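You operate a simulated robot arm through the tools that you are given. There is no shell and no other tool.

Carry out the task below with a simulated robot arm. There is one attempt and no reset: what you move stays moved.

Task
Lay the blue pad in the small black bag, stand the short steel nut on it, zip the bag shut.
Fine: the pad that lies next to the bag.

It is judged by the outcome, as a careful person would: the job done as asked, and still so three seconds after it is handed in. It fails if anything else is knocked over, pushed out of place, dropped, spilled or broken.

Robot
A 7-joint arm with a two-finger parallel gripper, fixed in place. Base frame: the origin is at the foot of the arm, x ahead of it, y to its left, z up; the work surface is at about z = 0.73. Readings come in m, degrees, newtons and seconds.
Its first joint turns from -149.0 to 149.0 degrees. Payload 3.43 kg.
Tool frame: the origin (TCP) lies between the finger pads and is the grasp point; the fingertips stand 0.03 m ahead of it; z points along the fingers, y is the line along which they close. The gripper opens to 0.094 m. The fingers are 0.028 m wide and 0.01 m thick; the gripper's body (0.05 by 0.096 m) begins 0.055 m behind the TCP.
Orientation is that of the tool frame in the base frame, as a unit quaternion [x, y, z, w]. With the fingers straight down and closing along the base's y, the tool's x points along the base's -x, its y along +y and its z along -z.

Tools
- The arm moves only by the tool drive_tool. Its argument "steps" is one flat list of numbers, 7 for each row, row after row: the shift along the tool's x, y, z in units of 20 mm (1.0 is 20 mm), then the turn, a rotation vector about the tool's x, y, z in units of 4 degrees (1.0 is 4 degrees), then the finger opening in m, from 0 to 0.094. In form: [tx, ty, tz, wx, wy, wz, fingers, tx, ty, tz, wx, wy, wz, fingers, ...]. A call has 1 to 20 rows; each row shifts and turns the commanded pose from where the row before left it, along the tool's axes as they then stand. A call with a number of a shift or a turn outside -1 to 1 is refused whole. Rows are played at 5 a second. More than 0.05 m and 8.6 degrees between two rows, or a gripper value outside its range, and nothing of the call is played. A pose out of reach is approached as far as the arm can. The call stops where the force on the tool passes 40 N (or 10 N more than at its start, if that is more) or the arm is blocked; 0.2 s more then pass. The fingers move at their own pace (about 0.045 m/s each) and stop on an object; they squeeze with about 36 N. The grip force told is the motor's: it shows also when the fingers shut on nothing. Time passes only in rows, and 0.2 s behind the last, so rows that do not move let the fingers close. It gives the time, the measured TCP pose, the force on the tool (base axes), the opening and the grip force at its end, in the units of the frame above (readings bear some noise), with the torque about the TCP (base axes, N m) and any sound that the robot's microphone picked up, and new pictures: "show" is both (left out), scene, wrist or none.
- Cameras (640 x 400 px; columns grow to the right, rows downward): "scene" is fixed at [0.4019, 0.6515, 1.4759]; the picture's right is [-0.87, -0.48, 0.00], its down [-0.23, 0.42, -0.88] and it looks along [0.42, -0.77, -0.48] (base axes); focal length 339 px, centre (320, 200). "wrist" rides on the gripper at [0.076, 0.014, -0.102] in the tool frame; the picture's right is [-0.18, 0.98, 0.00], its down [-0.75, -0.14, -0.64] and it looks along [-0.63, -0.12, 0.77] (tool axes); focal length 243 px, centre (320, 200). There is no depth. A picture from a camera that has moved, and an enlarged one, comes with that camera's place and axes in the base frame and with its lens.
- inspect(camera, box): a new picture of the part [left, top, right, bottom] of that camera's present view, enlarged. The clock stands still meanwhile.
- job_done(): hands the job in; it is judged then, once.

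Places have to be worked out from the pictures, the camera data and where the tool is seen. Open the gripper and draw the arm clear of the work before you hand the job in, unless the task says otherwise.

The tools are called after "Emit:" as a command line: name --argument value ..., lists and objects as JSON in quotes. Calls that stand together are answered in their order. drive_tool: Moves the arm, as the interface text tells. Its arguments: {"type":"object","properties":{"steps":{"type":"array","items":{"type":"number"}},"show":{"type":"string","enum":["both","scene","wrist","none"]}},"required":["steps"]} The other tools are called the same way: inspect (camera, box) takes an enlarged picture of a part of a camera's view; job_done () hands the job in.

At the start:

```text
time_s: 0.0
ee_pos: [0.9854, 0.0664, 1.1825]
tool_rot: [-0.001, 1.0, 0.0, 0.0]
ft_force: [0.5, 0.2, 0.0]
torque: [0.02, 0.01, -0.03]
opening: 0.094
finger_force: 0.1
```

scene: 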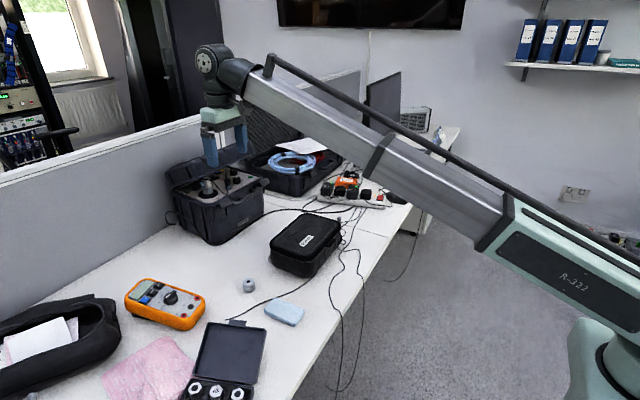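
wrist: 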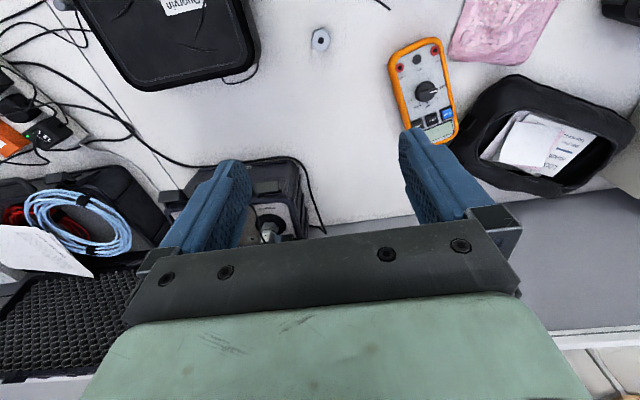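

I start by looking closely at the scene: a black zip bag near the middle, a blue pad, and a steel nut on the table. I take enlarged pictures before moving.

Emit:
inspect --camera "scene" --box '[220, 200, 380, 340]'

Emit:
inspect --camera "scene" --box '[0, 260, 320, 400]'

Emit:
inspect --camera "wrist" --box '[40, 0, 360, 200]'

Emit:
inspect --camera "wrist" --box '[360, 0, 640, 200]'

```text
2.86 times, centred on (300, 270) of scene
camera zoom: at [0.4019, 0.6515, 1.4759], right [-0.87, -0.48, 0.0], down [-0.23, 0.42, -0.88], along [0.42, -0.77, -0.48], focal length 968 px, centre (377, 0)
```

zoom: 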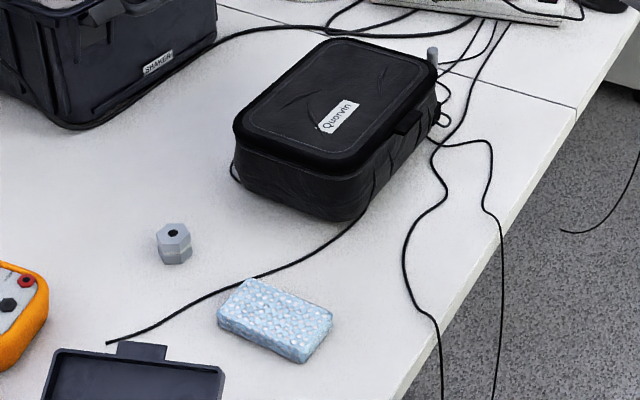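

```text
2.00 times, centred on (160, 330) of scene
camera zoom: at [0.4019, 0.6515, 1.4759], right [-0.87, -0.48, 0.0], down [-0.23, 0.42, -0.88], along [0.42, -0.77, -0.48], focal length 678 px, centre (640, -60)
```

zoom: 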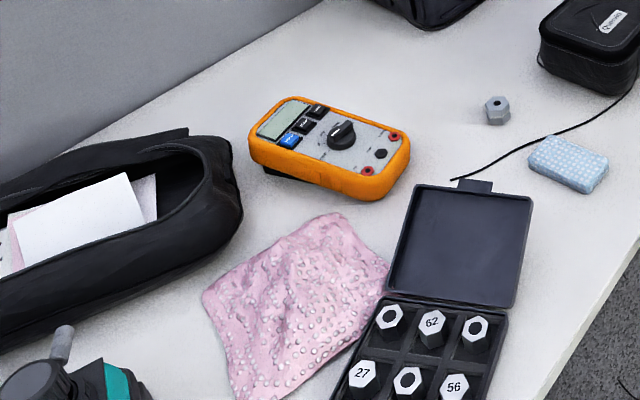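

```text
2.00 times, centred on (200, 100) of wrist
camera zoom: at [0.91, 0.0794, 1.2854], right [0.18, 0.98, 0.0], down [0.75, -0.14, 0.64], along [0.63, -0.12, -0.77], focal length 485 px, centre (560, 400)
```

zoom: 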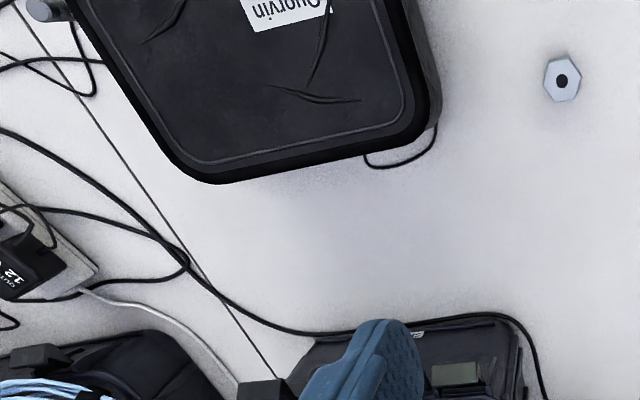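

```text
2.00 times, centred on (500, 100) of wrist
camera zoom: at [0.91, 0.0794, 1.2854], right [0.18, 0.98, 0.0], down [0.75, -0.14, 0.64], along [0.63, -0.12, -0.77], focal length 485 px, centre (-40, 400)
```

zoom: 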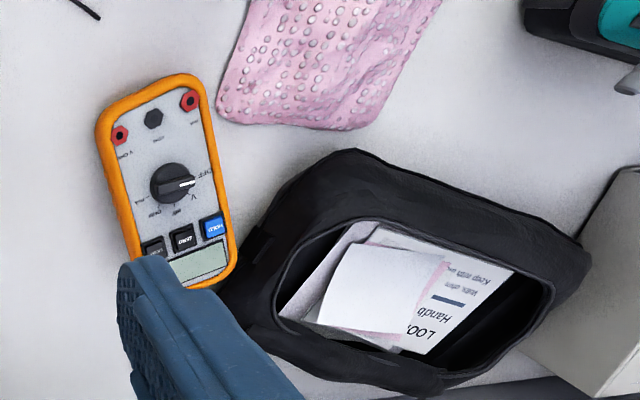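

The scene and wrist rays put the nut near (0.97, 0.067). The pad is near (0.816, 0.10). The closed-lid case "Quorvin" spans x 0.83–0.99, y -0.30 to -0.07, and looks about 0.07 m high. I'll draw the arm back and above, so the wrist camera sees the bag's front side and its zip.

Emit:
drive_tool --steps '[0.95, -0.72, 0.3, 0, 0, 0, 0.094, 0.95, -0.72, 0.3, 0, 0, 0, 0.094, 0.95, -0.72, 0.3, 0, 0, 0, 0.094, 0.95, -0.72, 0.3, 0, 0, 0, 0.094, 0.95, -0.72, 0.3, 0, 0, 0, 0.094, 0.95, -0.72, 0.3, 0, 0, 0, 0.094, 0.95, -0.72, 0.3, 0, 0, 0, 0.094, 0.95, -0.72, 0.3, 0, 0, 0, 0.094, 0.95, -0.72, 0.3, 0, 0, 0, 0.094, 0.95, -0.72, 0.3, 0, 0, 0, 0.094, 0.95, -0.72, 0.3, 0, 0, 0, 0.094, 0.95, -0.72, 0.3, 0, 0, 0, 0.094, 0.95, -0.72, 0.3, 0, 0, 0, 0.094, 0.95, -0.72, 0.3, 0, 0, 0, 0.094, 0.95, -0.72, 0.3, 0, 0, 0, 0.094, 0.95, -0.72, 0.3, 0, 0, 0, 0.094, 0.95, -0.72, 0.3, 0, 0, 0, 0.094]' --show "both"

```text
time_s: 3.6
ee_pos: [0.662, -0.1803, 1.0803]
tool_rot: [0.0, 1.0, 0.001, 0.0]
ft_force: [1.9, 1.5, -2.8]
torque: [-0.22, 0.11, -0.14]
opening: 0.0941
finger_force: 0.1
camera wrist: at [0.5863, -0.1661, 1.1819], right [0.18, 0.98, 0.0], down [0.75, -0.14, 0.64], along [0.63, -0.12, -0.77], focal length 243 px, centre (320, 200)
```

scene: 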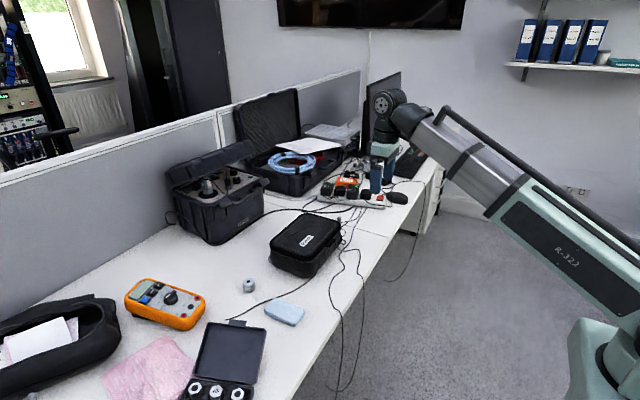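
wrist: 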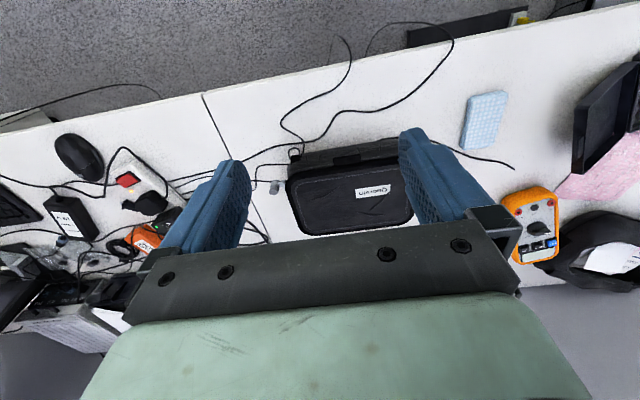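

The front of the bag is now in the wrist view, between and beside the fingers. I enlarge it to see the lid, the tab and the zip slider.

Emit:
inspect --camera "wrist" --box '[240, 110, 430, 240]'

Emit:
inspect --camera "scene" --box '[260, 205, 350, 285]'

Emit:
inspect --camera "wrist" --box '[440, 70, 640, 210]'

```text
3.08 times, centred on (335, 175) of wrist
camera zoom: at [0.5863, -0.1661, 1.1819], right [0.18, 0.98, 0.0], down [0.75, -0.14, 0.64], along [0.63, -0.12, -0.77], focal length 746 px, centre (274, 277)
```

zoom: 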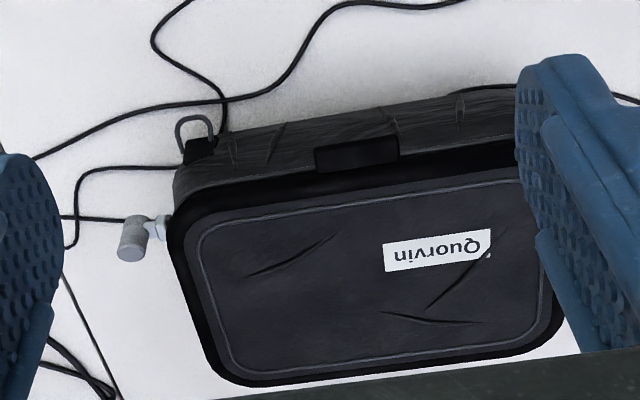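

```text
5.00 times, centred on (305, 245) of scene
camera zoom: at [0.4019, 0.6515, 1.4759], right [-0.87, -0.48, 0.0], down [-0.23, 0.42, -0.88], along [0.42, -0.77, -0.48], focal length 1694 px, centre (395, -25)
```

zoom: 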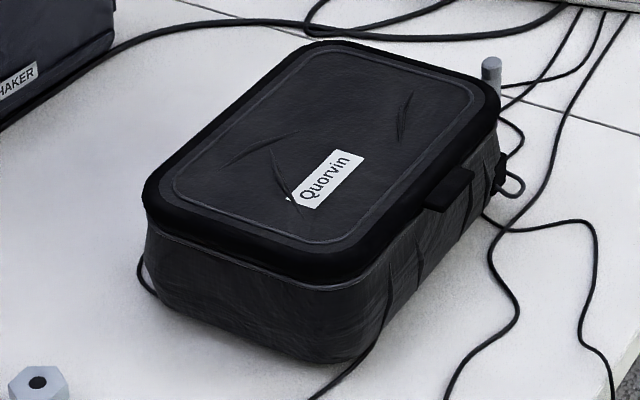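

```text
2.86 times, centred on (540, 140) of wrist
camera zoom: at [0.5863, -0.1661, 1.1819], right [0.18, 0.98, 0.0], down [0.75, -0.14, 0.64], along [0.63, -0.12, -0.77], focal length 693 px, centre (-309, 371)
```

zoom: 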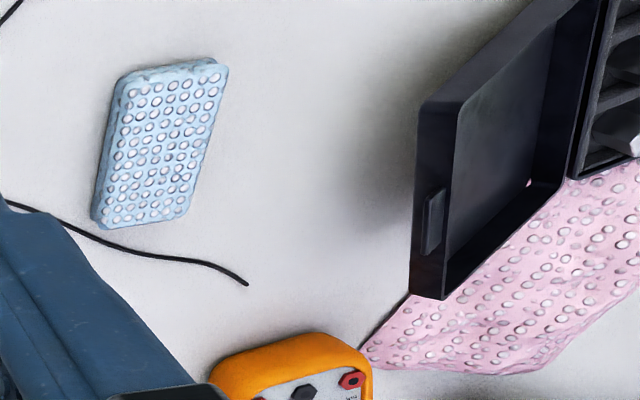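

The bag has a lid with a pull tab on the robot side and a grey D-ring at the front corner. A zip slider with a grey upright knob sits on its −y side near (0.844, −0.304, 0.81). I'll bring the camera lower and turn it toward that corner to understand the zip track.

Emit:
drive_tool --steps '[-0.633, -1, 1, 0, 0, 0, 0.094, -0.633, -1, 1, 0, 0, 0, 0.094, -0.633, -1, 1, 0, 0, 0, 0.094, -0.633, -1, 1, 0, 0, 0, 0.094, -0.633, -1, 1, 0, 0, 0, 0.094, -0.633, -1, 1, 0, 0, 0, 0.094, -0.633, -1, 1, 0, 0, 0, 0.094, -0.633, -1, 1, 0, 0, 0, 0.094, -0.633, -1, 1, 0, 0, 0, 0.094, 0, 0, 0, 0, 0, -1, 0.094, 0, 0, 0, 0, 0, -1, 0.094, 0, 0, 0, 0, 0, -1, 0.094, 0, 0, 0, 0, 0, -1, 0.094, 0, 0, 0, 0, 0, -1, 0.094, 0, 0, 0, 0, 0, -1, 0.094, 0, 0, 0, 0, 0, -1, 0.094, 0, 0, 0, 0, 0, -1, 0.094, 0, 0, 0, 0, 0, -1, 0.094, 0, 0, 0, 0, 0, -1, 0.094, 0, 0, 0, 0, 0, -1, 0.094]' --show "both"

```text
time_s: 7.8
ee_pos: [0.777, -0.3596, 0.9014]
tool_rot: [-0.376, 0.927, 0.0, 0.0]
ft_force: [-0.7, 0.2, 0.1]
torque: [0.02, -0.02, 0.01]
opening: 0.0939
finger_force: 0.1
camera wrist: at [0.7128, -0.4025, 1.0037], right [-0.55, 0.83, 0.0], down [0.64, 0.42, 0.64], along [0.54, 0.35, -0.77], focal length 243 px, centre (320, 200)
```

scene: 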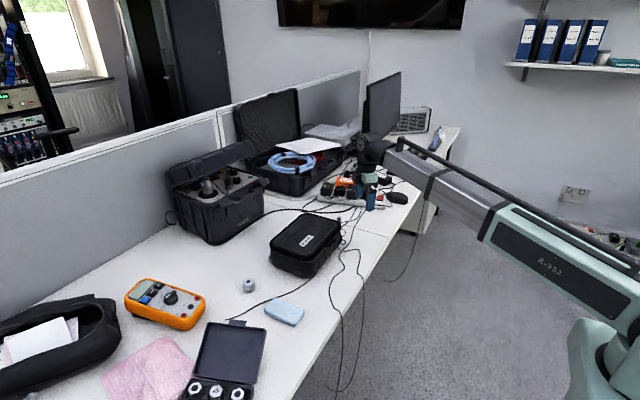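
wrist: 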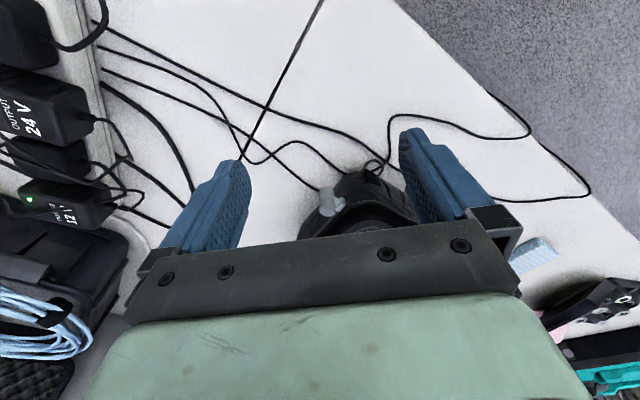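

The camera sees mostly what lies under and behind the tool, so the bag corner is hidden by the gripper. I'll advance about 0.1 m over the bag corner; the fingertips at about 0.87 stay clear above the lid at about 0.80.

Emit:
drive_tool --steps '[-0.9, 0.07, -0.1, 0, 0, 0, 0.094, -0.9, 0.07, -0.1, 0, 0, 0, 0.094, -0.9, 0.07, -0.1, 0, 0, 0, 0.094, -0.9, 0.07, -0.1, 0, 0, 0, 0.094, -0.9, 0.07, -0.1, 0, 0, 0, 0.094, -0.9, 0.07, -0.1, 0, 0, 0, 0.094]' --show "wrist"

Emit:
inspect --camera "wrist" --box '[220, 0, 460, 160]'

```text
time_s: 9.2
ee_pos: [0.8481, -0.2775, 0.9129]
tool_rot: [-0.375, 0.927, -0.001, 0.0]
ft_force: [0.0, 1.4, -0.3]
torque: [0.03, 0.02, -0.05]
opening: 0.0941
finger_force: 0.1
camera wrist: at [0.7846, -0.3204, 1.0151], right [-0.55, 0.83, 0.0], down [0.64, 0.42, 0.64], along [0.54, 0.35, -0.77], focal length 243 px, centre (320, 200)
```

wrist: 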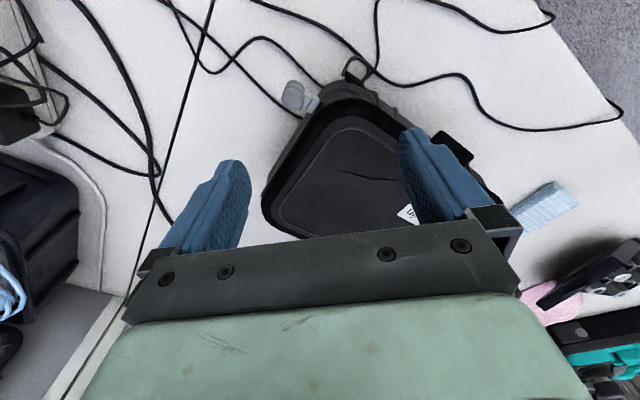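

```text
2.50 times, centred on (340, 80) of wrist
camera zoom: at [0.7846, -0.3204, 1.0151], right [-0.55, 0.83, 0.0], down [0.64, 0.42, 0.64], along [0.54, 0.35, -0.77], focal length 606 px, centre (270, 500)
```

zoom: 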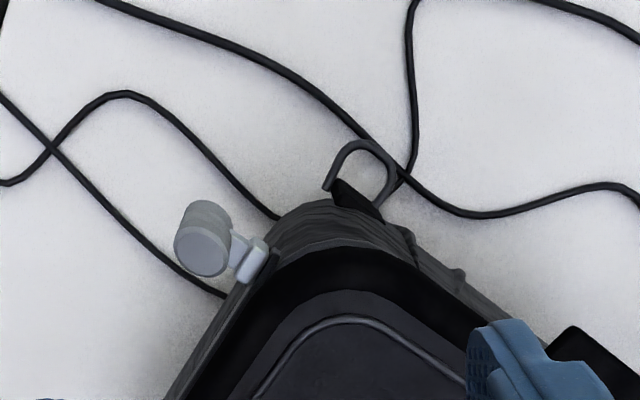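

The slider is a pale block on a rim track along the −y side, with its grey knob sticking outward and up. I'll yaw further so the camera looks straight at that side, to see the whole track and which end is which.

Emit:
drive_tool --steps '[0, 0, 0, 0, 0, -1, 0.094, 0, 0, 0, 0, 0, -1, 0.094, 0, 0, 0, 0, 0, -1, 0.094, 0, 0, 0, 0, 0, -1, 0.094, 0, 0, 0, 0, 0, -1, 0.094, 0, 0, 0, 0, 0, -1, 0.094, 0, 0, 0, 0, 0, -1, 0.094, 0, 0, 0, 0, 0, -1, 0.094, 0, 0, 0, 0, 0, -1, 0.094, 0, 0, 0, 0, 0, -1, 0.094, 0, 0, 0, 0, 0, -1, 0.094, 0.5, -0.9, 0, 0, 0, 0, 0.094, 0.5, -0.9, 0, 0, 0, 0, 0.094, 0.5, -0.9, 0, 0, 0, 0, 0.094]' --show "wrist"

Emit:
inspect --camera "wrist" --box '[180, 0, 480, 180]'

```text
time_s: 12.2
ee_pos: [0.903, -0.3104, 0.913]
tool_rot: [-0.694, 0.72, 0.0, 0.0]
ft_force: [-0.1, 0.2, -0.1]
torque: [0.01, -0.04, 0.0]
opening: 0.0941
finger_force: 0.2
camera wrist: at [0.8855, -0.3868, 1.0151], right [-0.98, 0.22, 0.0], down [0.17, 0.75, 0.64], along [0.14, 0.63, -0.77], focal length 243 px, centre (320, 200)
```

wrist: 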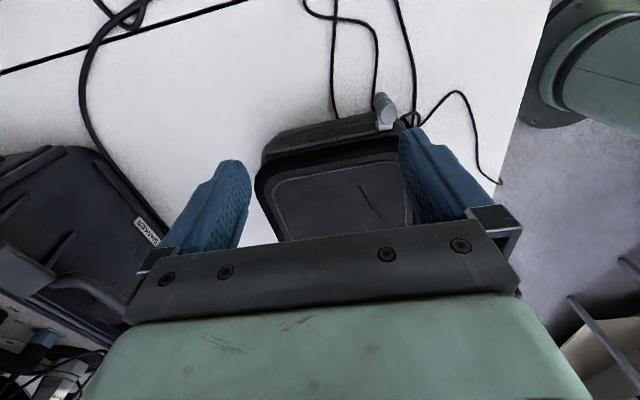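

```text
2.13 times, centred on (330, 90) of wrist
camera zoom: at [0.8855, -0.3868, 1.0151], right [-0.98, 0.22, 0.0], down [0.17, 0.75, 0.64], along [0.14, 0.63, -0.77], focal length 518 px, centre (299, 435)
```

zoom: 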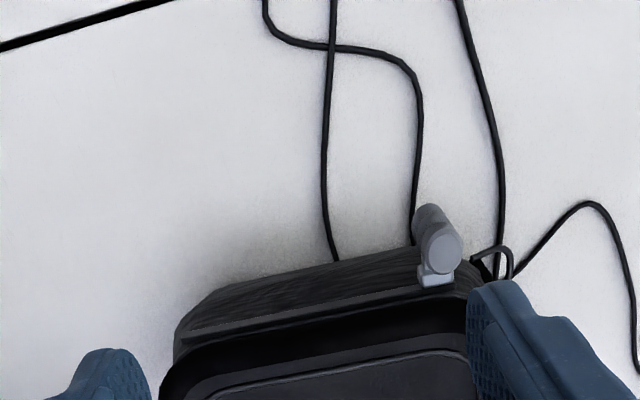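

The −y side carries a straight rail (y≈−0.28, x 0.83–0.965), with the slider at its front end. The knob is an upright cylinder about 16 mm across near (0.848, −0.306, z 0.785–0.83), and the lid top is at about z 0.829. I need to know whether the lid is zipped now, so I enlarge the scene view of the lid seam.

Emit:
inspect --camera "scene" --box '[300, 215, 350, 250]'

Emit:
inspect --camera "scene" --box '[265, 230, 335, 280]'

Emit:
inspect --camera "wrist" --box '[250, 90, 430, 200]'

```text
11.43 times, centred on (325, 232) of scene
camera zoom: at [0.4019, 0.6515, 1.4759], right [-0.87, -0.48, 0.0], down [-0.23, 0.42, -0.88], along [0.42, -0.77, -0.48], focal length 3872 px, centre (263, -171)
```

zoom: 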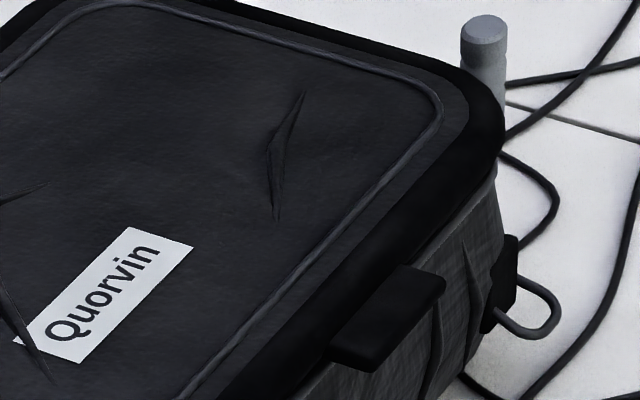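

```text
8.00 times, centred on (300, 255) of scene
camera zoom: at [0.4019, 0.6515, 1.4759], right [-0.87, -0.48, 0.0], down [-0.23, 0.42, -0.88], along [0.42, -0.77, -0.48], focal length 2711 px, centre (480, -240)
```

zoom: 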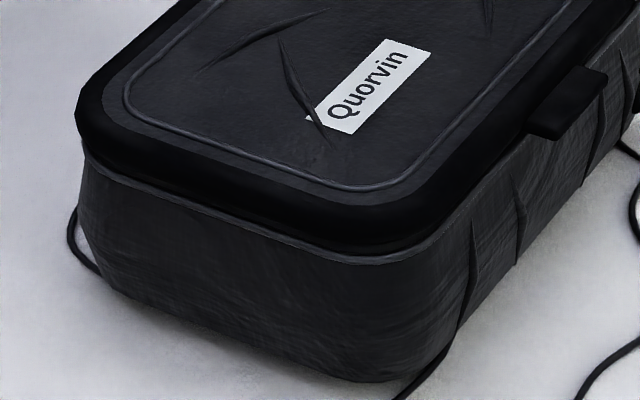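

```text
3.56 times, centred on (340, 145) of wrist
camera zoom: at [0.8855, -0.3868, 1.0151], right [-0.98, 0.22, 0.0], down [0.17, 0.75, 0.64], along [0.14, 0.63, -0.77], focal length 863 px, centre (249, 396)
```

zoom: 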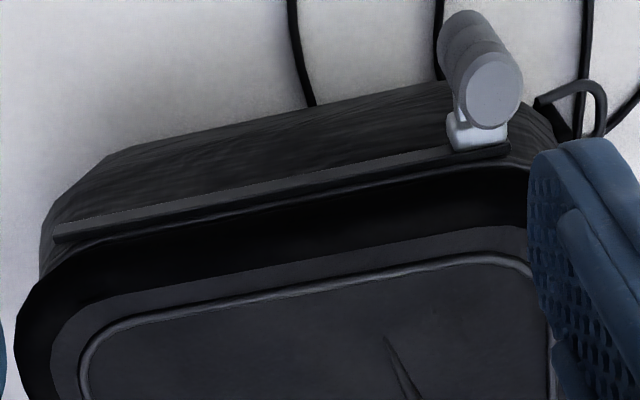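

The rail and slider are clear, and the seam looks flush all round. The lid's tab is a flat plate sticking out toward the robot near (0.808, −0.161, 0.815). I'll turn the gripper back to closing along y, in steps, and go above the tab.

Emit:
drive_tool --steps '[0, 0, -0.5, 0, 0, 1, 0.094, 0, 0, -0.5, 0, 0, 1, 0.094, 0, 0, -0.5, 0, 0, 1, 0.094, 0, 0, -0.5, 0, 0, 1, 0.094, 0, 0, 0, 0, 0, 1, 0.094, 0, 0, 0, 0, 0, 1, 0.094, 0, 0, 0, 0, 0, 1, 0.094, 0, 0, 0, 0, 0, 1, 0.094, 0, 0, 0, 0, 0, 1, 0.094, 0, 0, 0, 0, 0, 1, 0.094, 0, 0, 0, 0, 0, 1, 0.094, 0, 0, 0, 0, 0, 1, 0.094, 0, 0, 0, 0, 0, 1, 0.094, 0, 0, 0, 0, 0, 1, 0.094, 0, 0, 0, 0, 0, 1, 0.094, 0, 0, 0, 0, 0, 1, 0.094, 0, 0, 0, 0, 0, 1, 0.094, 0, 0, 0, 0, 0, 1, 0.094, 0, 0, 0, 0, 0, 1, 0.094, 0, 0, 0, 0, 0, 1, 0.094]' --show "none"

Emit:
drive_tool --steps '[0, 0, 0, 0, 0, 1, 0.094, 0, 0, 0, 0, 0, 1, 0.094, 0.8, 0.95, 0, 0, 0, 0, 0.094, 0.8, 0.95, 0, 0, 0, 0, 0.094, 0.8, 0.95, 0, 0, 0, 0, 0.094, 0.8, 0.95, 0, 0, 0, 0, 0.094, 0.8, 0.95, 0, 0, 0, 0, 0.094, 0.8, 0.95, 0, 0, 0, 0, 0.094, 0.8, 0.95, 0, 0, 0, 0, 0.094, 0.8, 0.95, 0, 0, 0, 0, 0.094]' --show "both"

```text
time_s: 16.4
ee_pos: [0.9019, -0.3106, 0.9534]
tool_rot: [-0.068, 0.998, 0.001, 0.0]
ft_force: [1.4, 0.2, -0.3]
torque: [-0.02, 0.05, -0.01]
opening: 0.094
finger_force: 0.0
```

```text
time_s: 18.6
ee_pos: [0.7734, -0.1586, 0.9545]
tool_rot: [0.0, 1.0, -0.001, 0.0]
ft_force: [0.0, 0.5, -0.4]
torque: [0.03, 0.04, -0.01]
opening: 0.0938
finger_force: 0.1
camera wrist: at [0.6972, -0.1432, 1.0562], right [0.18, 0.98, 0.0], down [0.75, -0.14, 0.64], along [0.63, -0.12, -0.77], focal length 243 px, centre (320, 200)
```

scene: 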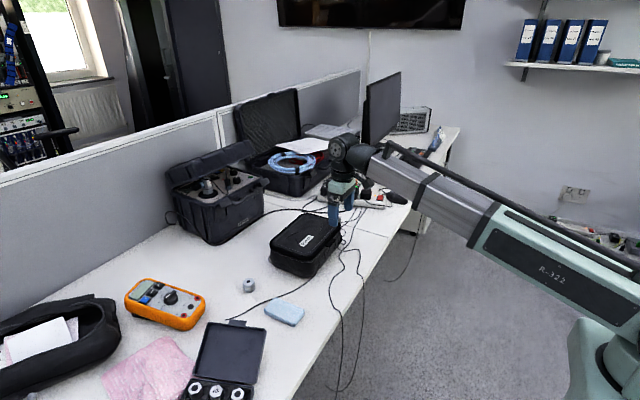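
wrist: 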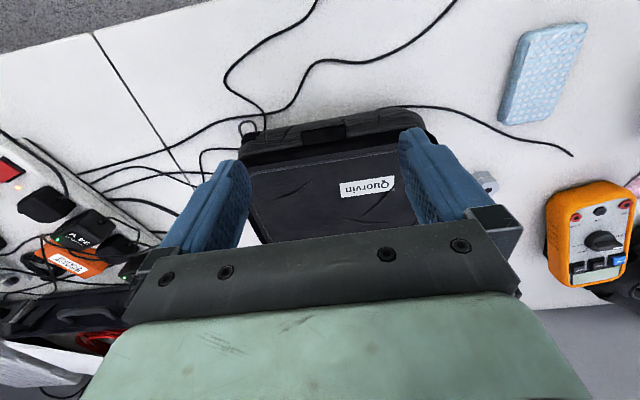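

The tab is in view just under the fingers. I enlarge it to measure its extent before gripping it by its side edges.

Emit:
inspect --camera "wrist" --box '[230, 80, 430, 205]'

Emit:
inspect --camera "wrist" --box '[440, 0, 640, 200]'

```text
3.20 times, centred on (330, 142) of wrist
camera zoom: at [0.6972, -0.1432, 1.0562], right [0.18, 0.98, 0.0], down [0.75, -0.14, 0.64], along [0.63, -0.12, -0.77], focal length 776 px, centre (288, 384)
```

zoom: 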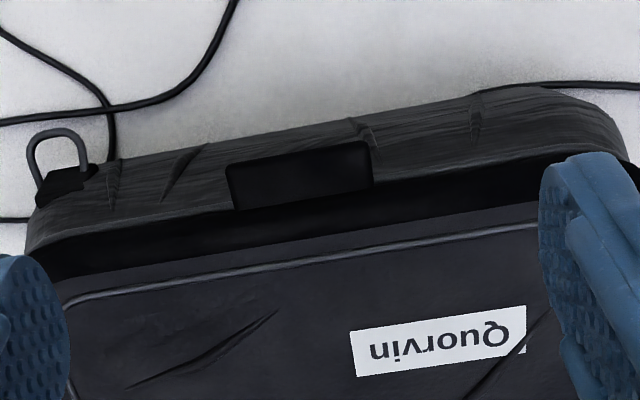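

```text
2.00 times, centred on (540, 100) of wrist
camera zoom: at [0.6972, -0.1432, 1.0562], right [0.18, 0.98, 0.0], down [0.75, -0.14, 0.64], along [0.63, -0.12, -0.77], focal length 485 px, centre (-120, 400)
```

zoom: 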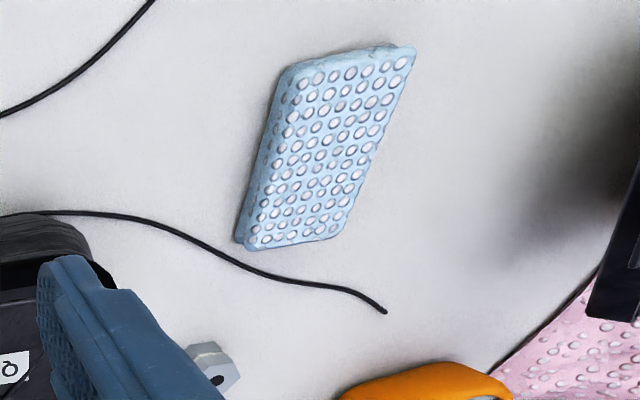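

The tab spans y −0.183 to −0.138 (about 45 mm), x 0.80–0.816, with its top at z≈0.82. I'll descend with the fingers straddling it, stopping just in front of the bag wall.

Emit:
drive_tool --steps '[-0.236, -0.02, 0.85, 0, 0, 0, 0.078, -0.236, -0.02, 0.85, 0, 0, 0, 0.078, -0.236, -0.02, 0.85, 0, 0, 0, 0.078, -0.236, -0.02, 0.85, 0, 0, 0, 0.078, -0.236, -0.02, 0.85, 0, 0, 0, 0.078]' --show "both"

Emit:
inspect --camera "wrist" --box '[220, 60, 440, 220]'

Emit:
inspect --camera "scene" --box '[280, 190, 370, 250]'

```text
time_s: 19.8
ee_pos: [0.7974, -0.1596, 0.8685]
tool_rot: [0.0, 1.0, 0.0, 0.001]
ft_force: [1.2, -0.4, -0.9]
torque: [0.01, -0.01, 0.0]
opening: 0.0778
finger_force: 0.0
camera wrist: at [0.7212, -0.1462, 0.9706], right [0.18, 0.98, 0.0], down [0.75, -0.14, 0.64], along [0.63, -0.12, -0.77], focal length 243 px, centre (320, 200)
```

scene: 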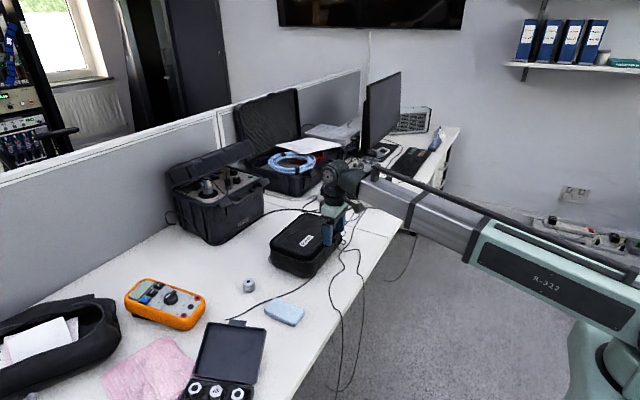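
wrist: 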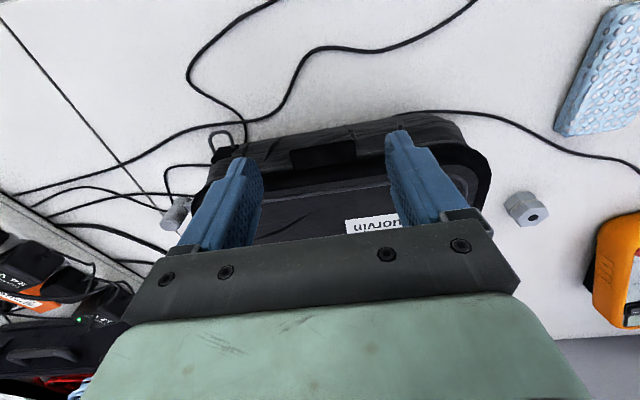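

```text
2.50 times, centred on (330, 140) of wrist
camera zoom: at [0.7212, -0.1462, 0.9706], right [0.18, 0.98, 0.0], down [0.75, -0.14, 0.64], along [0.63, -0.12, -0.77], focal length 606 px, centre (295, 350)
```

zoom: 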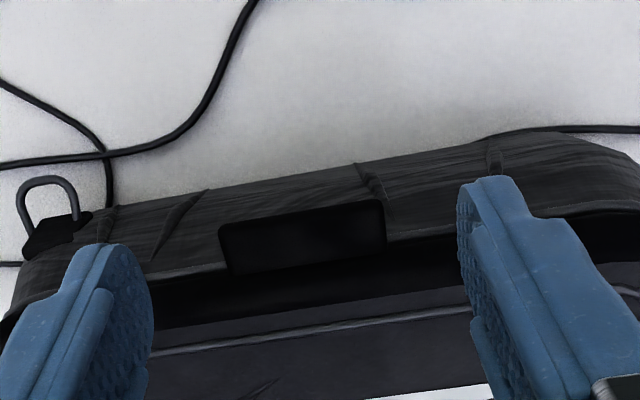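

```text
6.67 times, centred on (325, 220) of scene
camera zoom: at [0.4019, 0.6515, 1.4759], right [-0.87, -0.48, 0.0], down [-0.23, 0.42, -0.88], along [0.42, -0.77, -0.48], focal length 2259 px, centre (287, 67)
```

zoom: 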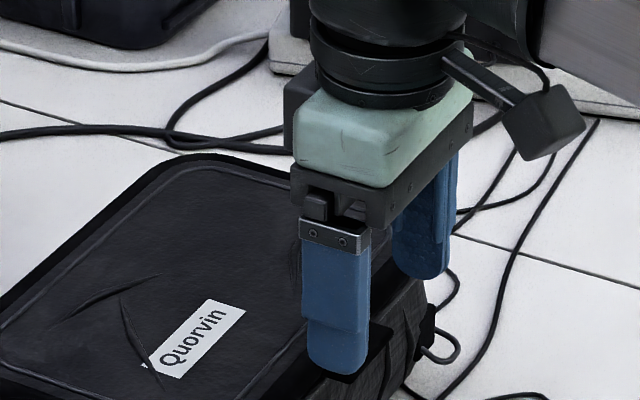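

Both fingers are well clear of the tab on either side (tab centre y≈−0.1595). I descend straight down about 45 mm with x slightly back, so the finger pads come level with the tab.

Emit:
drive_tool --steps '[0.04, 0, 0.74, 0, 0, 0, 0.078, 0.04, 0, 0.74, 0, 0, 0, 0.078, 0.04, 0, 0.74, 0, 0, 0, 0.078]' --show "both"

Emit:
inspect --camera "scene" --box '[290, 205, 370, 260]'

Emit:
inspect --camera "wrist" --box '[220, 60, 440, 220]'

```text
time_s: 20.6
ee_pos: [0.7953, -0.1596, 0.8236]
tool_rot: [0.001, 1.0, 0.0, 0.0]
ft_force: [-0.3, -0.2, -0.7]
torque: [0.03, 0.01, -0.01]
opening: 0.0779
finger_force: 0.0
camera wrist: at [0.7192, -0.1459, 0.9256], right [0.18, 0.98, 0.0], down [0.75, -0.14, 0.64], along [0.63, -0.12, -0.77], focal length 243 px, centre (320, 200)
```

scene: 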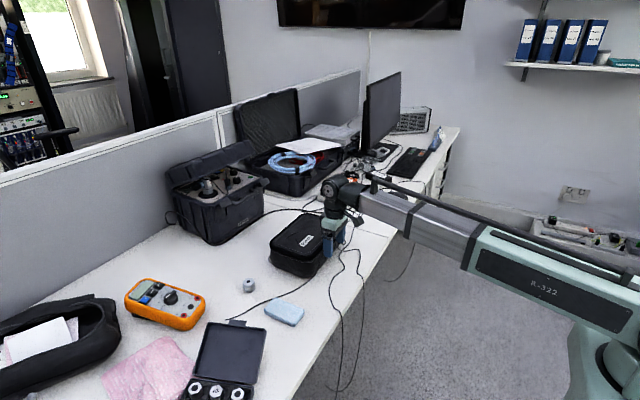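
wrist: 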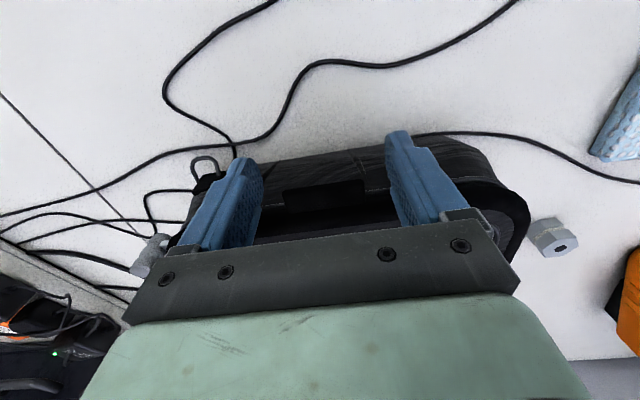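

```text
7.27 times, centred on (330, 232) of scene
camera zoom: at [0.4019, 0.6515, 1.4759], right [-0.87, -0.48, 0.0], down [-0.23, 0.42, -0.88], along [0.42, -0.77, -0.48], focal length 2464 px, centre (247, -36)
```

zoom: 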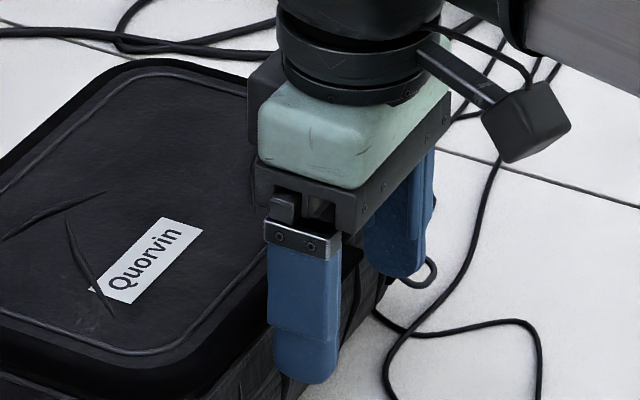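

```text
2.50 times, centred on (330, 140) of wrist
camera zoom: at [0.7192, -0.1459, 0.9256], right [0.18, 0.98, 0.0], down [0.75, -0.14, 0.64], along [0.63, -0.12, -0.77], focal length 606 px, centre (295, 350)
```

zoom: 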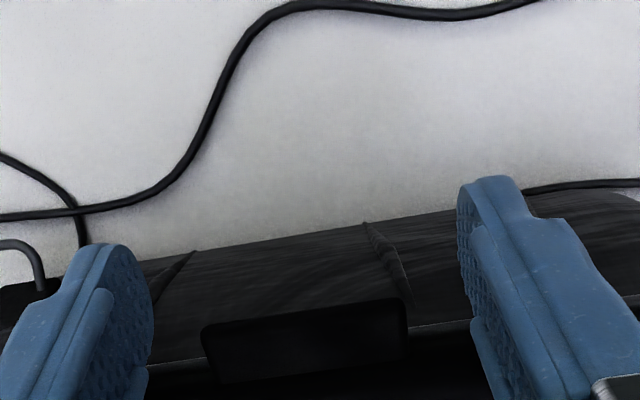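

The fingers straddle the tab with the tips at z≈0.794. I close on the tab now, without moving the arm.

Emit:
drive_tool --steps '[0, 0, 0, 0, 0, 0, 0.06, 0, 0, 0, 0, 0, 0, 0.05, 0, 0, 0, 0, 0, 0, 0.04, 0, 0, 0, 0, 0, 0, 0.035, 0, 0, 0, 0, 0, 0, 0.035]' --show "wrist"

```text
time_s: 21.8
ee_pos: [0.7947, -0.1594, 0.8239]
tool_rot: [0.0, 1.0, 0.0, 0.0]
ft_force: [0.8, 0.3, 0.0]
torque: [0.03, 0.01, 0.05]
opening: 0.0476
finger_force: 37.0
camera wrist: at [0.7193, -0.1459, 0.9256], right [0.18, 0.98, 0.0], down [0.75, -0.14, 0.64], along [0.63, -0.12, -0.77], focal length 243 px, centre (320, 200)
```

wrist: 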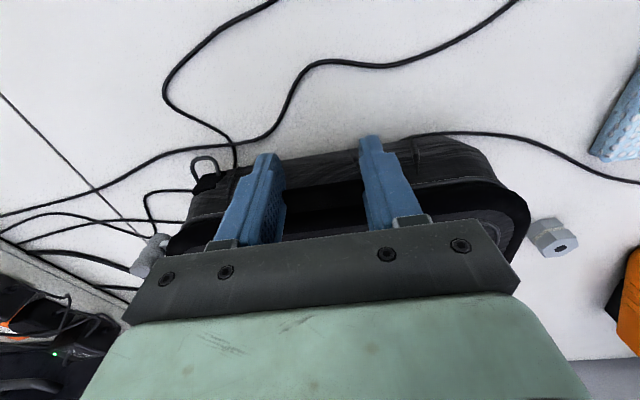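

The tab is gripped (opening 0.0476, 37 N). I test the lid with a tiny 4 mm lift and read the force, to learn whether it is zipped.

Emit:
drive_tool --steps '[0, 0, -0.1, 0, 0, 0, 0.035, 0, 0, -0.1, 0, 0, 0, 0.035]' --show "none"

```text
time_s: 22.4
ee_pos: [0.7939, -0.1583, 0.8283]
tool_rot: [-0.001, 1.0, -0.001, -0.002]
ft_force: [-0.2, -0.4, -8.8]
torque: [0.0, 0.92, -0.02]
opening: 0.0476
finger_force: 35.5
```

The force rose to about 9 N with a torque that fits a load centred about 0.1 m inward. I look closely to see whether the lid seam opened or the whole bag is tilting.

Emit:
inspect --camera "scene" --box '[265, 205, 345, 280]'

Emit:
inspect --camera "wrist" --box '[150, 120, 570, 280]'

```text
5.33 times, centred on (305, 242) of scene
camera zoom: at [0.4019, 0.6515, 1.4759], right [-0.87, -0.48, 0.0], down [-0.23, 0.42, -0.88], along [0.42, -0.77, -0.48], focal length 1807 px, centre (400, -27)
```

zoom: 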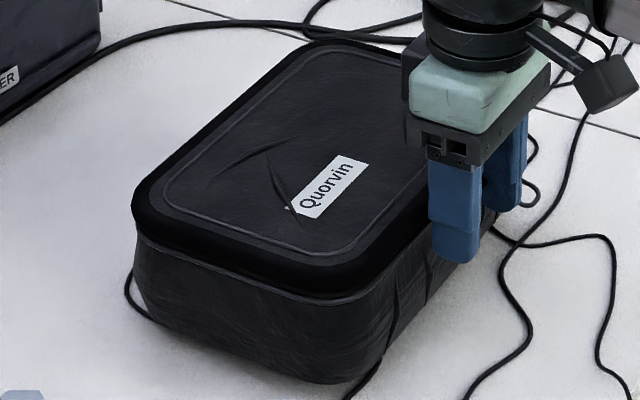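

```text
1.52 times, centred on (360, 200) of wrist
camera zoom: at [0.7187, -0.1463, 0.929], right [0.18, 0.98, 0.0], down [0.75, -0.14, 0.64], along [0.63, -0.12, -0.77], focal length 370 px, centre (259, 200)
```

zoom: 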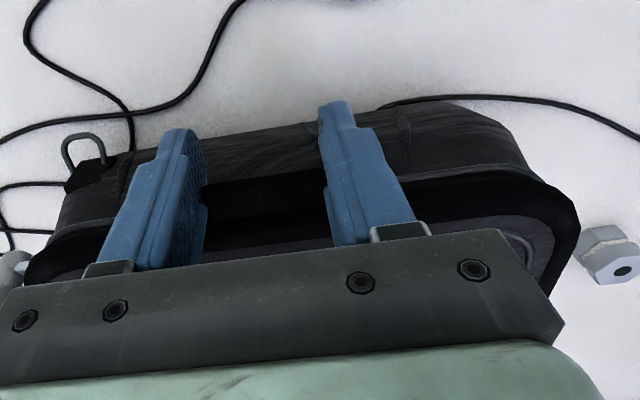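

The evidence is ambiguous, so I take the same enlargement as before the lift, to compare seam and base positions exactly.

Emit:
inspect --camera "scene" --box '[265, 230, 335, 280]'

```text
8.00 times, centred on (300, 255) of scene
camera zoom: at [0.4019, 0.6515, 1.4759], right [-0.87, -0.48, 0.0], down [-0.23, 0.42, -0.88], along [0.42, -0.77, -0.48], focal length 2711 px, centre (480, -240)
```

zoom: 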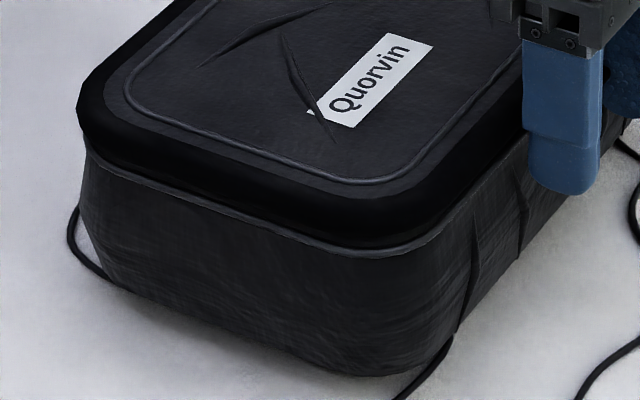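

The label, the seam and the base all rose by the same amount, so the whole bag was lifting: the lid is zipped now. I lower it back by the same 4 mm and release the tab.

Emit:
drive_tool --steps '[0, 0, 0.1, 0, 0, 0, 0.035, 0, 0, 0.1, 0, 0, 0, 0.035, 0, 0, 0, 0, 0, 0, 0.035, 0, 0, 0, 0, 0, 0, 0.06, 0, 0, 0, 0, 0, 0, 0.078, 0, 0, 0, 0, 0, 0, 0.078]' --show "none"

Emit:
inspect --camera "scene" --box '[265, 230, 335, 280]'

```text
time_s: 23.8
ee_pos: [0.7952, -0.1608, 0.8234]
tool_rot: [0.001, 1.0, 0.0, 0.0]
ft_force: [-0.1, -0.1, -0.8]
torque: [0.0, 0.01, 0.02]
opening: 0.0778
finger_force: 0.0
```

```text
8.00 times, centred on (300, 255) of scene
camera zoom: at [0.4019, 0.6515, 1.4759], right [-0.87, -0.48, 0.0], down [-0.23, 0.42, -0.88], along [0.42, -0.77, -0.48], focal length 2711 px, centre (480, -240)
```

zoom: 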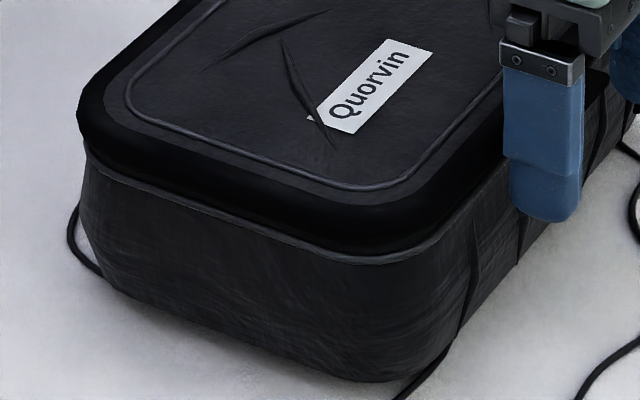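

The bag sits back exactly where it was. Next I unzip: I raise the tool, move above the knob at (0.848, −0.31), and yaw 90° so the fingers close along x on either side of it.

Emit:
drive_tool --steps '[0, 0, -1, 0, 0, 0, 0.078, 0, 0, -1, 0, 0, 0, 0.078, 0, 0, -1, 0, 0, 0, 0.078, 0, 0, -1, 0, 0, 0, 0.078, 0, 0, -1, 0, 0, 0, 0.078, -0.33, -0.94, 0, 0, 0, -1, 0.078, -0.4, -0.92, 0, 0, 0, -1, 0.078, -0.46, -0.88, 0, 0, 0, -1, 0.078, -0.5, -0.85, 0, 0, 0, -1, 0.078, -0.55, -0.82, 0, 0, 0, -1, 0.078, -0.6, -0.78, 0, 0, 0, -1, 0.078, -0.65, -0.74, 0, 0, 0, -1, 0.078, 0, 0, 0, 0, 0, -1, 0.078, 0, 0, 0, 0, 0, -1, 0.078, 0, 0, 0, 0, 0, -1, 0.078, 0, 0, 0, 0, 0, -1, 0.078, 0, 0, 0, 0, 0, -1, 0.078, 0, 0, 0, 0, 0, -1, 0.078, 0, 0, 0, 0, 0, -1, 0.078, 0, 0, 0, 0, 0, -1, 0.078]' --show "none"

Emit:
drive_tool --steps '[0, 0, 0, 0, 0, -1, 0.078, 0, 0, 0, 0, 0, -1, 0.078, 0, 0, 0, 0, 0, -1, 0.078, 0, 0, 0, 0, 0, -1, 0.078, 0, 0, 0, 0, 0, -1, 0.078, 0, 0, 0, 0, 0, -1, 0.078, 0, 0, 0, 0, 0, -1, 0.078, 0, 0, 0, 0, 0, -0.5, 0.078]' --show "wrist"

```text
time_s: 28.0
ee_pos: [0.8856, -0.2591, 0.9242]
tool_rot: [-0.501, 0.865, 0.0, 0.0]
ft_force: [-0.7, 1.3, -0.5]
torque: [-0.03, 0.03, 0.02]
opening: 0.078
finger_force: 0.1
```

```text
time_s: 29.8
ee_pos: [0.8851, -0.2587, 0.9245]
tool_rot: [0.708, -0.707, -0.001, 0.0]
ft_force: [-0.6, 0.4, -0.9]
torque: [-0.01, -0.01, 0.0]
opening: 0.078
finger_force: 0.0
camera wrist: at [0.8714, -0.3355, 1.0265], right [-0.98, 0.18, 0.0], down [0.14, 0.75, 0.64], along [0.12, 0.63, -0.77], focal length 243 px, centre (320, 200)
```

wrist: 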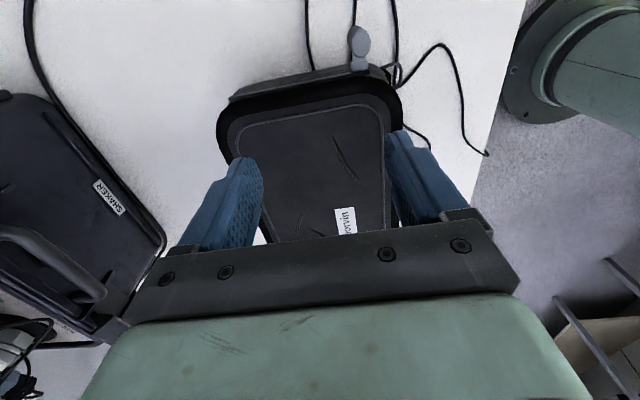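

Yaw is now exactly 90°. The knob appears at the top of the picture near (0.850, −0.305); I enlarge it for an accurate fix.

Emit:
inspect --camera "wrist" --box '[220, 0, 440, 130]'

```text
2.91 times, centred on (330, 65) of wrist
camera zoom: at [0.8714, -0.3355, 1.0265], right [-0.98, 0.18, 0.0], down [0.14, 0.75, 0.64], along [0.12, 0.63, -0.77], focal length 706 px, centre (291, 593)
```

zoom: 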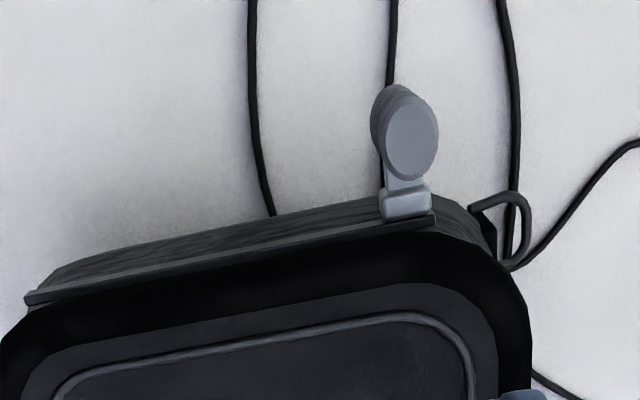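

The knob top is at (0.8485, −0.306, 0.83) and about 12 mm across; its rail runs straight along x from 0.840 to 0.965. I move directly above it with the fingers at 0.05 opening and come partway down.

Emit:
drive_tool --steps '[0.64, 0.46, 0, 0, 0, 0, 0.05, 0.64, 0.46, 0, 0, 0, 0, 0.05, 0.64, 0.46, 0, 0, 0, 0, 0.05, 0.64, 0.46, 0, 0, 0, 0, 0.05, 0, 0, 0.9, 0, 0, 0, 0.05, 0, 0, 0.9, 0, 0, 0, 0.05]' --show "both"

Emit:
inspect --camera "wrist" --box '[220, 60, 440, 220]'

Emit:
inspect --camera "scene" --box '[290, 180, 380, 250]'

```text
time_s: 31.2
ee_pos: [0.8476, -0.3101, 0.8885]
tool_rot: [-0.707, 0.707, 0.0, 0.0]
ft_force: [-0.9, 0.1, 0.7]
torque: [-0.01, -0.01, 0.03]
opening: 0.0499
finger_force: 0.0
camera wrist: at [0.8341, -0.3861, 0.9911], right [-0.98, 0.18, 0.0], down [0.14, 0.75, 0.64], along [0.12, 0.63, -0.77], focal length 243 px, centre (320, 200)
```

scene: 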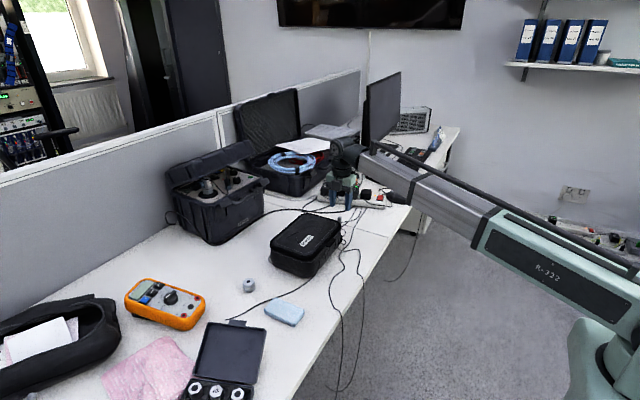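
wrist: 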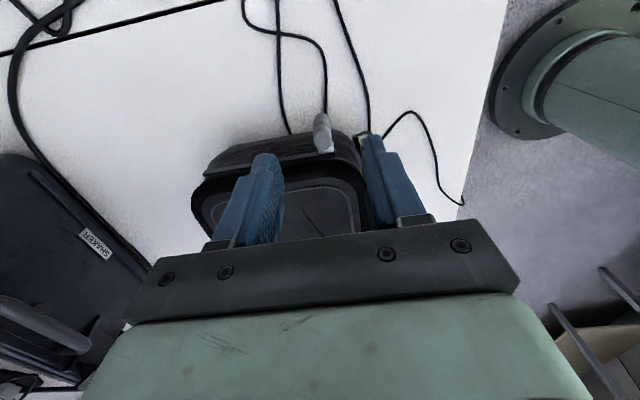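

```text
2.50 times, centred on (330, 140) of wrist
camera zoom: at [0.8341, -0.3861, 0.9911], right [-0.98, 0.18, 0.0], down [0.14, 0.75, 0.64], along [0.12, 0.63, -0.77], focal length 606 px, centre (295, 350)
```

zoom: 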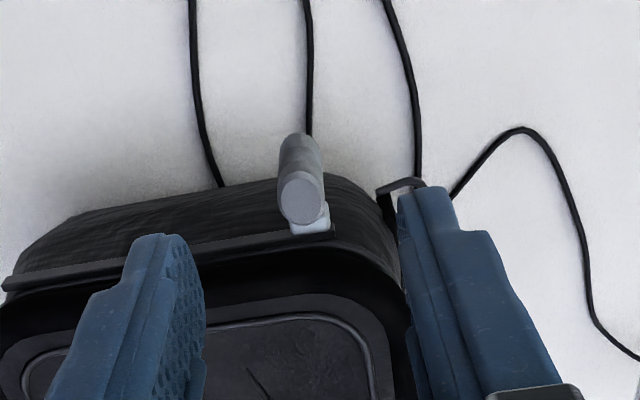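

```text
5.71 times, centred on (335, 215) of scene
camera zoom: at [0.4019, 0.6515, 1.4759], right [-0.87, -0.48, 0.0], down [-0.23, 0.42, -0.88], along [0.42, -0.77, -0.48], focal length 1936 px, centre (234, 114)
```

zoom: 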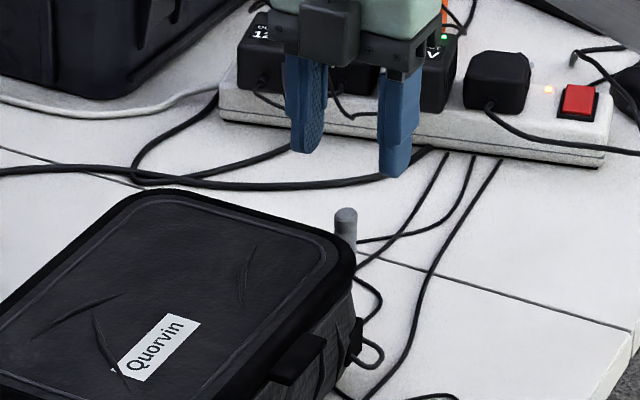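

The knob is centred between the fingers at (0.8476, −0.305), top z≈0.822. I descend 73 mm so the pads surround its upper part, then check the reading before closing.

Emit:
drive_tool --steps '[0, 0, 0.9, 0, 0, 0, 0.05, 0, 0, 0.9, 0, 0, 0, 0.05, 0, 0, 0.9, 0, 0, 0, 0.05, 0, 0, 0.95, 0, 0, 0, 0.05]' --show "wrist"

Emit:
inspect --camera "wrist" --box '[220, 80, 440, 240]'

Emit:
inspect --camera "scene" --box '[290, 190, 380, 260]'

```text
time_s: 32.2
ee_pos: [0.8483, -0.3094, 0.8154]
tool_rot: [-0.706, 0.708, 0.0, 0.0]
ft_force: [0.2, -0.3, 0.4]
torque: [-0.01, 0.02, -0.01]
opening: 0.0498
finger_force: 0.0
camera wrist: at [0.8345, -0.3858, 0.9172], right [-0.98, 0.18, 0.0], down [0.14, 0.75, 0.64], along [0.12, 0.63, -0.77], focal length 243 px, centre (320, 200)
```

wrist: 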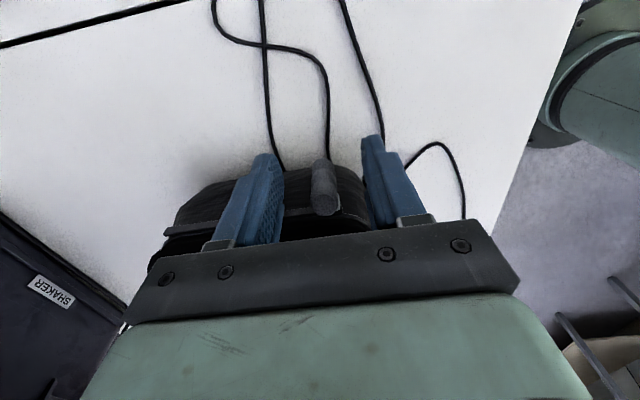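

```text
2.50 times, centred on (330, 160) of wrist
camera zoom: at [0.8345, -0.3858, 0.9172], right [-0.98, 0.18, 0.0], down [0.14, 0.75, 0.64], along [0.12, 0.63, -0.77], focal length 606 px, centre (295, 300)
```

zoom: 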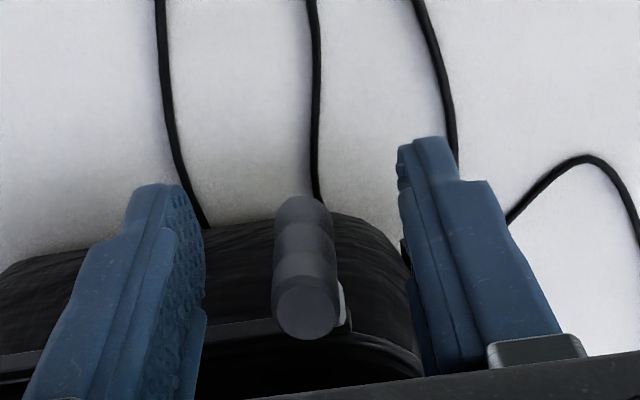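

```text
5.71 times, centred on (335, 225) of scene
camera zoom: at [0.4019, 0.6515, 1.4759], right [-0.87, -0.48, 0.0], down [-0.23, 0.42, -0.88], along [0.42, -0.77, -0.48], focal length 1936 px, centre (234, 57)
```

zoom: 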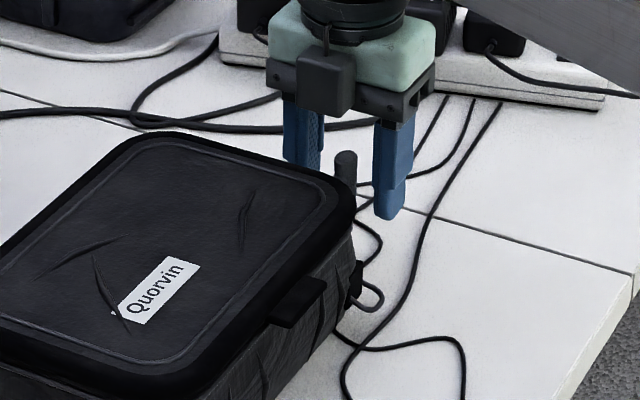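

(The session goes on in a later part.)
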